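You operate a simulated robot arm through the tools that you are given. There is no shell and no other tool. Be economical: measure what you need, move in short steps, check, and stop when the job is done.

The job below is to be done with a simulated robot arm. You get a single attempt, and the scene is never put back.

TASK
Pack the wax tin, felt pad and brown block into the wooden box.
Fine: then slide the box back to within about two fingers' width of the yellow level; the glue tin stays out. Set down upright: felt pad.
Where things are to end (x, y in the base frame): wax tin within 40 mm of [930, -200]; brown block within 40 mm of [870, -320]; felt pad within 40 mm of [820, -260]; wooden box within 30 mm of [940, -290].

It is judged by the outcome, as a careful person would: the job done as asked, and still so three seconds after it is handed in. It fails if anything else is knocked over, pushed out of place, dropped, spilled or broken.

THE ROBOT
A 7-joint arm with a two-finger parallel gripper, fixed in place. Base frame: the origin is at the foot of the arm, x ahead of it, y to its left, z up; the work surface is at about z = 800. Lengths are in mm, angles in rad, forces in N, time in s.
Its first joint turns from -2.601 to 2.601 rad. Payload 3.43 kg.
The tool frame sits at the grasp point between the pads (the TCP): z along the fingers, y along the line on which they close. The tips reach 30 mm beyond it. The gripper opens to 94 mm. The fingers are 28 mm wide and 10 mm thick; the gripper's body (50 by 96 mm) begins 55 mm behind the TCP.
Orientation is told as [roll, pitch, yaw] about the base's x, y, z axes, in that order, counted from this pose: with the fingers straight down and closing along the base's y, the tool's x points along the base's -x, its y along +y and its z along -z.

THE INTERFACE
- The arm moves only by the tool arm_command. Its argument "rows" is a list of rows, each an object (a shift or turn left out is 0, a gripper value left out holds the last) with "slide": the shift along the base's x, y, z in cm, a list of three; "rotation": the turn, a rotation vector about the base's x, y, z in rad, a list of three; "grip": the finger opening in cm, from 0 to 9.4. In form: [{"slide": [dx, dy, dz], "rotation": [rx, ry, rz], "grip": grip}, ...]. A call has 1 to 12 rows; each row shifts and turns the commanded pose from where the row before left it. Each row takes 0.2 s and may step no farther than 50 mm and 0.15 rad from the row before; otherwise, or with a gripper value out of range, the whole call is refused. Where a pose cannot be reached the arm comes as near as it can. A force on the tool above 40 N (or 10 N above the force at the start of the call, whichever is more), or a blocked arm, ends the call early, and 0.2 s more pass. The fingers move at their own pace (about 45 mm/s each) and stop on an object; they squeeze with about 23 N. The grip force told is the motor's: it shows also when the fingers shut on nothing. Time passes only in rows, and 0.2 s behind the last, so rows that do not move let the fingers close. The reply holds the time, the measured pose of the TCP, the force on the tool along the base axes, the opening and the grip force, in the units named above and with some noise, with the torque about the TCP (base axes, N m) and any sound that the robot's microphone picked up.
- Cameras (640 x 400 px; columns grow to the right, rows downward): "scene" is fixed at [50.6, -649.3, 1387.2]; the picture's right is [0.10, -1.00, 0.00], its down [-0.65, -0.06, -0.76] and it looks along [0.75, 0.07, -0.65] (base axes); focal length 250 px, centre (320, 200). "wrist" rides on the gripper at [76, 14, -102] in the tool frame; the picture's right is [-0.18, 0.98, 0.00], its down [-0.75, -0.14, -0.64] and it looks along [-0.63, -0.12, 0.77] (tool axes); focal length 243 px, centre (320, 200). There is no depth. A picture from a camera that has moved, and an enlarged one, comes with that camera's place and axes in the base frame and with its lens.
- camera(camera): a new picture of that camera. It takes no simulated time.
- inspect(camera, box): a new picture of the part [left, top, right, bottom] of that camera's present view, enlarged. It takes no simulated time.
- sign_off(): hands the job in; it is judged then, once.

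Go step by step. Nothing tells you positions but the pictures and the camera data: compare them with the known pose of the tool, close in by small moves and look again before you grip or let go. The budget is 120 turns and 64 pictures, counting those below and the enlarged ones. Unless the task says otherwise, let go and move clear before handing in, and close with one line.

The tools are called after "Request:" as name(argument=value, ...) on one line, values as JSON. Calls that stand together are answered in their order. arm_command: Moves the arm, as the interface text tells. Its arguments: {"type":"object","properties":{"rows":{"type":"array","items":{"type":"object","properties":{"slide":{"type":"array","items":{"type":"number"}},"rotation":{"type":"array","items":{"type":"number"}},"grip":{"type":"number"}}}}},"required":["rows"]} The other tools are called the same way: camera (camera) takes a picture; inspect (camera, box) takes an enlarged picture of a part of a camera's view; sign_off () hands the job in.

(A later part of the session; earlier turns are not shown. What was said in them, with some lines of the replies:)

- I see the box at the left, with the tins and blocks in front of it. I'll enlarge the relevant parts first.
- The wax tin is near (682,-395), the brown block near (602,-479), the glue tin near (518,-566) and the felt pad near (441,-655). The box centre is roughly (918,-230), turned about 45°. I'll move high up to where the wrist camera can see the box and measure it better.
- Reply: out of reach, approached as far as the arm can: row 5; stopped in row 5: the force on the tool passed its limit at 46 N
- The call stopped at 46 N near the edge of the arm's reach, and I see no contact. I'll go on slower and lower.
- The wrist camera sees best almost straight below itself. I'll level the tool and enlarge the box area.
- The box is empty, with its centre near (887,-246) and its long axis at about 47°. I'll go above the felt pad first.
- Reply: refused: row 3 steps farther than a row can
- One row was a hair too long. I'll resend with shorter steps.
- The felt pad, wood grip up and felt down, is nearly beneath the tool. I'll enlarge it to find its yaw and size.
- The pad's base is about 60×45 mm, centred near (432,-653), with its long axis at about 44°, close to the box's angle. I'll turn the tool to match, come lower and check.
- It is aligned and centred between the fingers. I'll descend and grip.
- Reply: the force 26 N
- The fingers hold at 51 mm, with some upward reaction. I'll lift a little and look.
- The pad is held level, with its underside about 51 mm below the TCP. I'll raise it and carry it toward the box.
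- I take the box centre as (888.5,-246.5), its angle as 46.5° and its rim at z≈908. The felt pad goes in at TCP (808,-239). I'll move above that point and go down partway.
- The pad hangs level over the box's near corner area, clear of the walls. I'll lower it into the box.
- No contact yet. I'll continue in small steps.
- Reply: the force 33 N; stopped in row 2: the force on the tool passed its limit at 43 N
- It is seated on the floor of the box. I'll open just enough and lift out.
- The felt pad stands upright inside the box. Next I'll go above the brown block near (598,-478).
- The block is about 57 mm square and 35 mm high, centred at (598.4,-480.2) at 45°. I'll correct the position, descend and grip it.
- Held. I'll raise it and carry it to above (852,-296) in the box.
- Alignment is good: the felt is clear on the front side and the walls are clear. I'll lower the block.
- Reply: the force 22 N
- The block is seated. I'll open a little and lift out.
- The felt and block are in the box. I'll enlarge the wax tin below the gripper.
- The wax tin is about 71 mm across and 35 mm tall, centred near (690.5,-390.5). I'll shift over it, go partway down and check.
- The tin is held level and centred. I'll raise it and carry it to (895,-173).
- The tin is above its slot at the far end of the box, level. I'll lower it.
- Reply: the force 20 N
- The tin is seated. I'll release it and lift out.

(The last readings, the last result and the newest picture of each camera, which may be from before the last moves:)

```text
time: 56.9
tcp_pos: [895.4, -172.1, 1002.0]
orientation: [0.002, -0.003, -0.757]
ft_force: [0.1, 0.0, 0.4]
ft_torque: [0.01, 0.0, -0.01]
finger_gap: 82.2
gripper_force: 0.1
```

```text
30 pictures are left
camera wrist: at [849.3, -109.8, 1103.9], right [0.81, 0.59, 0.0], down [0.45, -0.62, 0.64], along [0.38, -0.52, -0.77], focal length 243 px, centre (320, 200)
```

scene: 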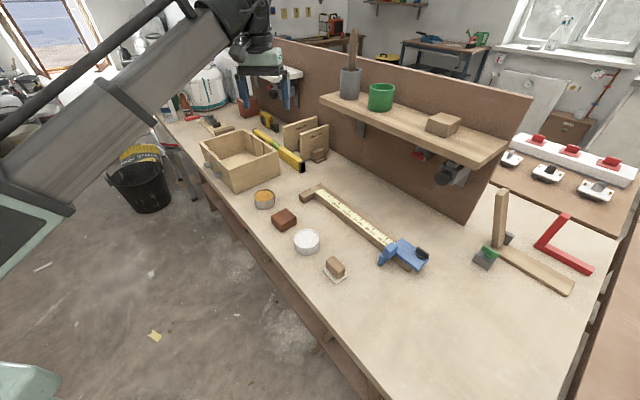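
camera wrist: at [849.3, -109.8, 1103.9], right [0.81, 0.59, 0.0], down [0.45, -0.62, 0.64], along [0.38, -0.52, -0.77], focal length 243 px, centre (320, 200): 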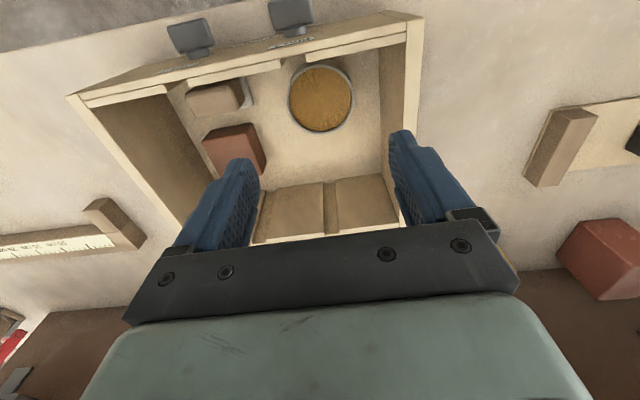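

All three items lie in the box. The level's near edge is about 68 mm behind the box's back wall, so a slide of about 46 mm leaves a gap of about 22 mm. I'll turn the tool 90° to grip the front wall between the handles.

Request:
arm_command(rows=[{"slide": [-0.6, -0.1, 0], "rotation": [0, 0, 0.14], "grip": 9.4}, {"slide": [-0.6, -0.1, 0], "rotation": [0, 0, 0.14]}, {"slide": [-0.6, -0.1, 0], "rotation": [0, 0, 0.14]}, {"slide": [-0.6, -0.1, 0], "rotation": [0, 0, 0.14]}, {"slide": [-0.6, -0.1, 0], "rotation": [0, 0, 0.14]}, {"slide": [-0.6, -0.1, 0], "rotation": [0, 0, 0.14]}, {"slide": [-0.6, -0.1, 0], "rotation": [0, 0, 0.14]}, {"slide": [-0.6, -0.1, 0], "rotation": [0, 0, 0.14]}, {"slide": [-0.6, 0, 0], "rotation": [0, 0, 0.14]}, {"slide": [-0.6, 0, 0], "rotation": [0, 0, 0.14]}, {"slide": [-0.6, 0, 0], "rotation": [0, 0, 0.14]}, {"slide": [-0.6, 0, 0], "rotation": [0, 0, 0.031]}])

Request:
arm_command(rows=[{"slide": [0, 0, -2]}, {"slide": [0, 0, 0]}])

Request:
camera(camera="wrist")

Request:
inspect(camera="scene", box=[190, 100, 330, 200])

```text
time: 59.5
tcp_pos: [823.8, -180.2, 1002.1]
orientation: [0.002, -0.001, 0.815]
ft_force: [0.4, -1.2, 0.1]
ft_torque: [-0.02, -0.01, 0.0]
finger_gap: 94.2
gripper_force: 0.0
```

```text
time: 60.1
tcp_pos: [824.0, -180.7, 982.6]
orientation: [0.002, -0.002, 0.813]
ft_force: [-0.5, 0.0, -0.3]
ft_torque: [0.0, 0.01, 0.0]
finger_gap: 94.1
gripper_force: 0.1
```

```text
29 pictures are left
camera wrist: at [760.6, -227.3, 1084.5], right [-0.59, 0.81, 0.0], down [0.62, 0.45, 0.64], along [0.52, 0.38, -0.77], focal length 243 px, centre (320, 200)
```

wrist: 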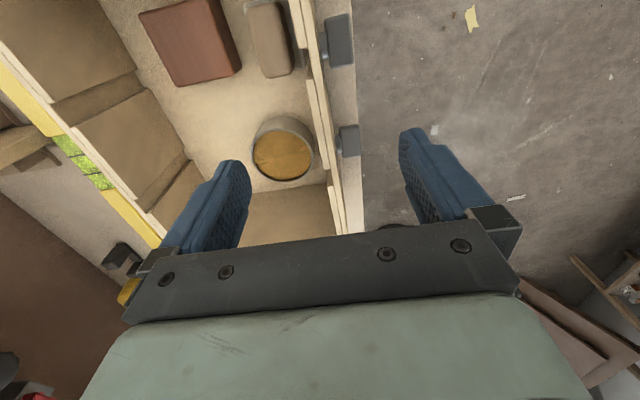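

```text
4.00 times, centred on (260, 150) of scene
camera zoom: at [50.6, -649.3, 1387.2], right [0.1, -1.0, 0.0], down [-0.65, -0.06, -0.76], along [0.75, 0.07, -0.65], focal length 1002 px, centre (560, 400)
```

zoom: 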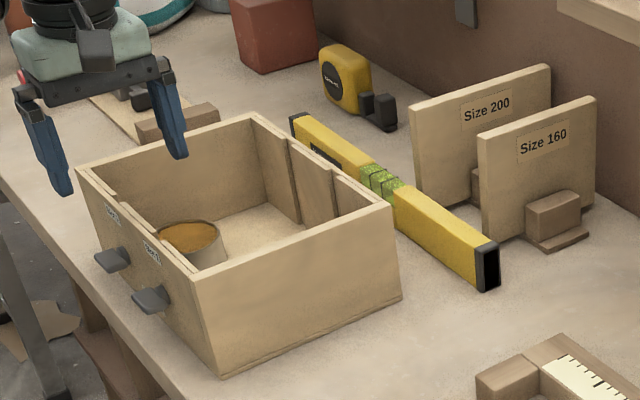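

Request:
inspect(camera="wrist", box=[240, 40, 400, 140])

```text
4.00 times, centred on (320, 90) of wrist
camera zoom: at [760.6, -227.3, 1084.5], right [-0.59, 0.81, 0.0], down [0.62, 0.45, 0.64], along [0.52, 0.38, -0.77], focal length 970 px, centre (320, 640)
```

zoom: 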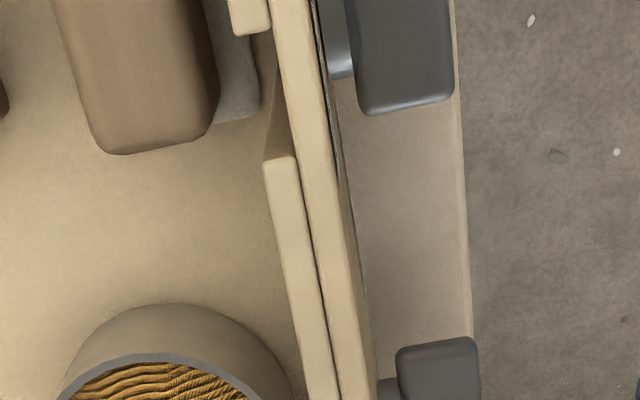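

The wall and slat are about 15 mm thick, just right of the tool axis, and there is room between the handles. I'll shift a little and descend astride the wall.

Request:
arm_command(rows=[{"slide": [-0.77, -0.37, -1]}, {"slide": [0, 0, -3]}, {"slide": [0, 0, -2.5]}, {"slide": [0, 0, -1.5]}, {"slide": [0, 0, -1]}, {"slide": [0, 0, 0]}])

Request:
camera(camera="wrist")

Request:
inspect(camera="scene", box=[190, 100, 330, 200])

```text
time: 61.5
tcp_pos: [815.4, -184.2, 891.1]
orientation: [0.002, -0.002, 0.813]
ft_force: [0.0, 0.7, 0.9]
ft_torque: [0.0, 0.0, 0.0]
finger_gap: 94.1
gripper_force: 0.1
```

```text
26 pictures are left
camera wrist: at [752.3, -231.4, 993.3], right [-0.59, 0.81, 0.0], down [0.62, 0.45, 0.64], along [0.52, 0.38, -0.77], focal length 243 px, centre (320, 200)
```

wrist: 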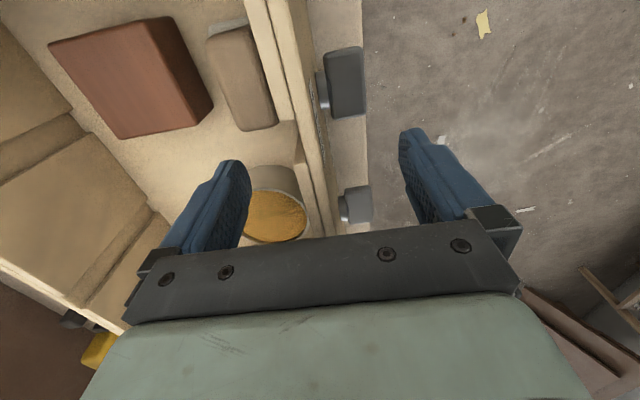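

```text
4.00 times, centred on (260, 150) of scene
camera zoom: at [50.6, -649.3, 1387.2], right [0.1, -1.0, 0.0], down [-0.65, -0.06, -0.76], along [0.75, 0.07, -0.65], focal length 1002 px, centre (560, 400)
```

zoom: 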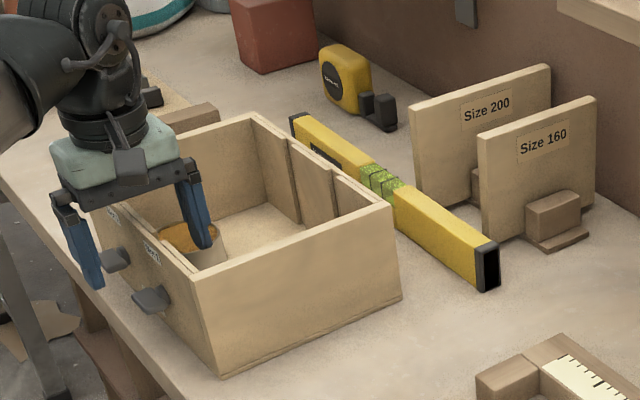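

The fingers straddle the wall, clear of both handles and of the items. I'll close on it.

Request:
arm_command(rows=[{"grip": 4}, {"grip": 2}, {"grip": 1}, {"grip": 0.8}, {"grip": 0.8}, {"grip": 0.8}])

Request:
camera(camera="wrist")

```text
time: 62.9
tcp_pos: [814.4, -185.3, 890.8]
orientation: [0.002, -0.002, 0.811]
ft_force: [2.5, -2.7, 1.2]
ft_torque: [-0.06, -0.06, -0.16]
finger_gap: 16.4
gripper_force: 22.9
```

```text
24 pictures are left
camera wrist: at [752.5, -231.6, 993.5], right [-0.59, 0.81, 0.0], down [0.62, 0.45, 0.64], along [0.52, 0.38, -0.77], focal length 243 px, centre (320, 200)
```

wrist: 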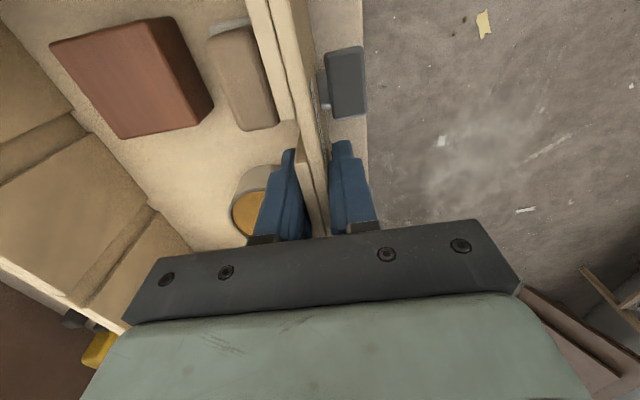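

The wall is gripped at 16 mm. I'll slide the box gently toward the level, 20 mm first.

Request:
arm_command(rows=[{"slide": [0.15, -0.14, 0]}, {"slide": [0.3, -0.28, 0]}, {"slide": [0.36, -0.34, 0]}, {"slide": [0.36, -0.34, 0]}, {"slide": [0.28, -0.28, 0]}, {"slide": [0, 0, 0]}])

Request:
inspect(camera="scene", box=[190, 100, 330, 200])

```text
time: 64.3
tcp_pos: [828.8, -197.0, 892.1]
orientation: [0.003, -0.004, 0.811]
ft_force: [-3.6, 2.3, 0.5]
ft_torque: [-0.09, -0.15, 0.02]
finger_gap: 16.3
gripper_force: 22.9
```

```text
4.00 times, centred on (260, 150) of scene
camera zoom: at [50.6, -649.3, 1387.2], right [0.1, -1.0, 0.0], down [-0.65, -0.06, -0.76], along [0.75, 0.07, -0.65], focal length 1002 px, centre (560, 400)
```

zoom: 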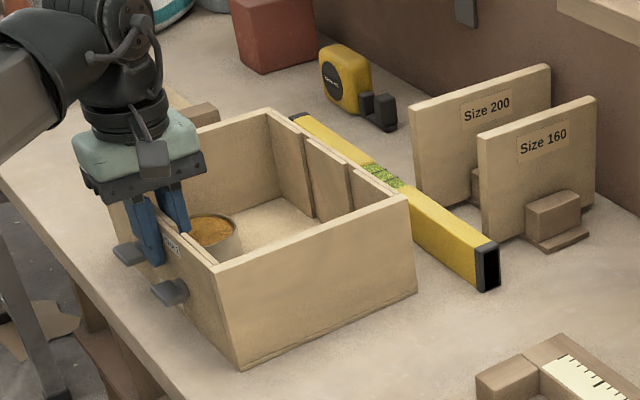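

The box follows smoothly, and the gap is now about 48 mm. I'll slide another 27 mm.

Request:
arm_command(rows=[{"slide": [0.2, -0.19, 0]}, {"slide": [0.36, -0.34, 0]}, {"slide": [0.36, -0.34, 0]}, {"slide": [0.36, -0.34, 0]}, {"slide": [0.36, -0.34, 0]}, {"slide": [0.25, -0.24, 0]}, {"slide": [0, 0, 0]}])

Request:
inspect(camera="scene", box=[190, 100, 330, 200])

Request:
camera(camera="wrist")

```text
time: 65.9
tcp_pos: [848.0, -214.9, 891.6]
orientation: [0.0, -0.002, 0.813]
ft_force: [-5.6, 7.3, 9.2]
ft_torque: [-0.18, -0.04, 0.05]
finger_gap: 16.4
gripper_force: 22.9
```

```text
4.00 times, centred on (260, 150) of scene
camera zoom: at [50.6, -649.3, 1387.2], right [0.1, -1.0, 0.0], down [-0.65, -0.06, -0.76], along [0.75, 0.07, -0.65], focal length 1002 px, centre (560, 400)
```

zoom: 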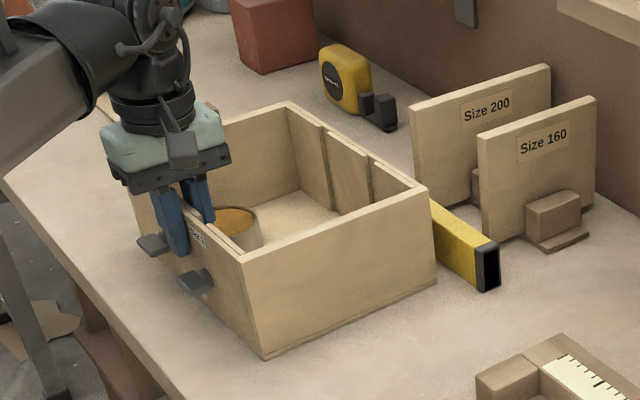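

```text
21 pictures are left
camera wrist: at [784.4, -261.6, 993.5], right [-0.59, 0.81, 0.0], down [0.62, 0.45, 0.64], along [0.52, 0.38, -0.77], focal length 243 px, centre (320, 200)
```

wrist: 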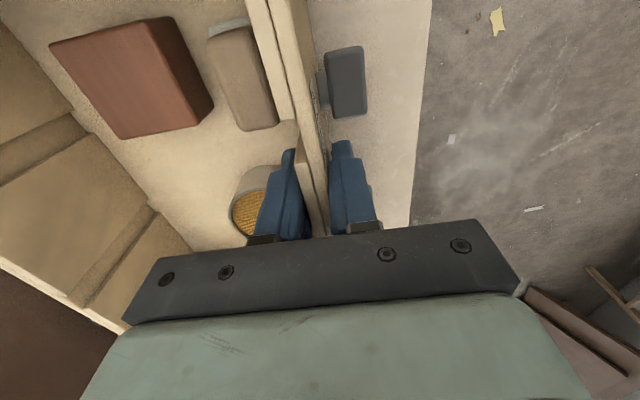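

The gap is about 25 mm now, with the box centre near (922,-277). Another 4 mm balances all the end positions and keeps clear of the level.

Request:
arm_command(rows=[{"slide": [0.15, -0.14, 0]}, {"slide": [0.14, -0.14, 0]}, {"slide": [0, 0, 0]}, {"slide": [0, 0, 0], "grip": 3}, {"grip": 5}, {"grip": 5}, {"grip": 5}])

Request:
arm_command(rows=[{"slide": [0, 0, 1]}, {"slide": [0, 0, 3]}, {"slide": [0, 0, 4]}, {"slide": [0, 0, 3]}, {"slide": [-3, -2, 1]}, {"slide": [-3, -2, 1]}, {"slide": [-3, -2, 0]}, {"slide": [0, 0, 0]}])

Request:
camera(camera="wrist")

Request:
inspect(camera="scene", box=[190, 100, 330, 200])

```text
time: 67.5
tcp_pos: [850.5, -218.6, 889.3]
orientation: [0.001, -0.002, 0.813]
ft_force: [0.2, -0.4, 0.2]
ft_torque: [0.0, 0.04, -0.02]
finger_gap: 50.0
gripper_force: 0.0
```

```text
time: 69.3
tcp_pos: [758.9, -279.4, 1021.7]
orientation: [0.003, -0.001, 0.811]
ft_force: [0.4, 0.2, -0.8]
ft_torque: [-0.02, -0.02, -0.03]
finger_gap: 49.8
gripper_force: 0.1
```

```text
20 pictures are left
camera wrist: at [695.7, -325.1, 1124.0], right [-0.59, 0.81, 0.0], down [0.62, 0.45, 0.64], along [0.52, 0.38, -0.77], focal length 243 px, centre (320, 200)
```

wrist: 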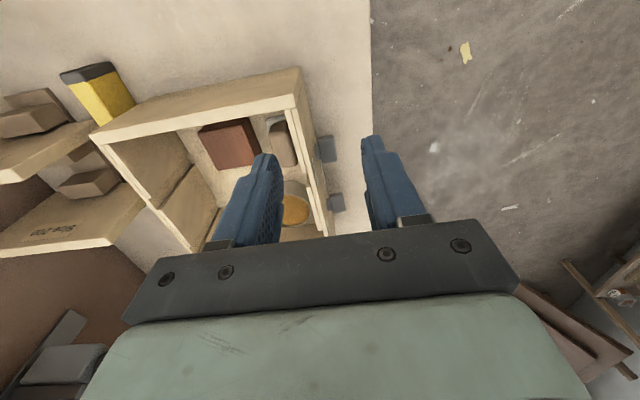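

```text
4.00 times, centred on (260, 150) of scene
camera zoom: at [50.6, -649.3, 1387.2], right [0.1, -1.0, 0.0], down [-0.65, -0.06, -0.76], along [0.75, 0.07, -0.65], focal length 1002 px, centre (560, 400)
```

zoom: 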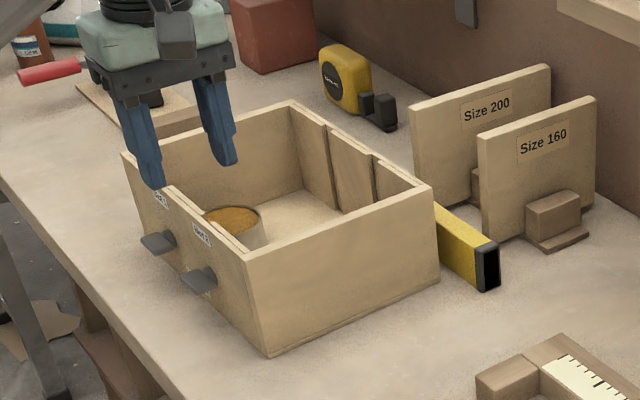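

The box sits about 19 mm from the level, with its centre near (923,-280), and the items are in their places. I'll take one last overall check.

Request:
camera(camera="scene")

Request:
inspect(camera="wrist", box=[160, 80, 360, 230])

```text
18 pictures are left
```

scene: 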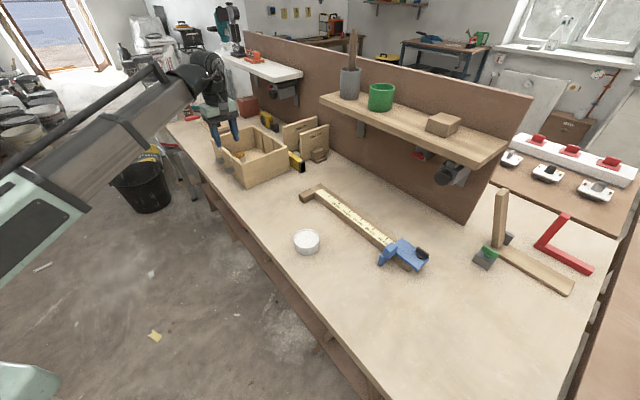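

```text
2.67 times, centred on (260, 155) of wrist
camera zoom: at [695.7, -325.1, 1124.0], right [-0.59, 0.81, 0.0], down [0.62, 0.45, 0.64], along [0.52, 0.38, -0.77], focal length 647 px, centre (480, 320)
```

zoom: 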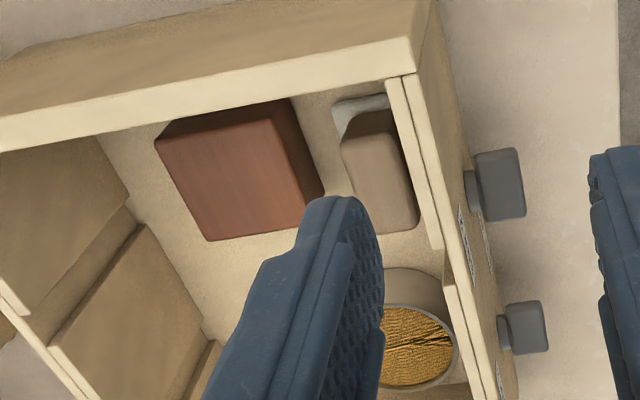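

The three items are in the box, the felt pad is upright, and the box is close to the level without touching it. The glue tin is still in its place, and the arm is clear, so I'm handing in.

Request:
sign_off()

```text
The job is handed in.
```

The wax tin, felt pad (upright) and brown block are in the wooden box. I slid the box to about 19 mm from the yellow level, and the glue tin stayed out.
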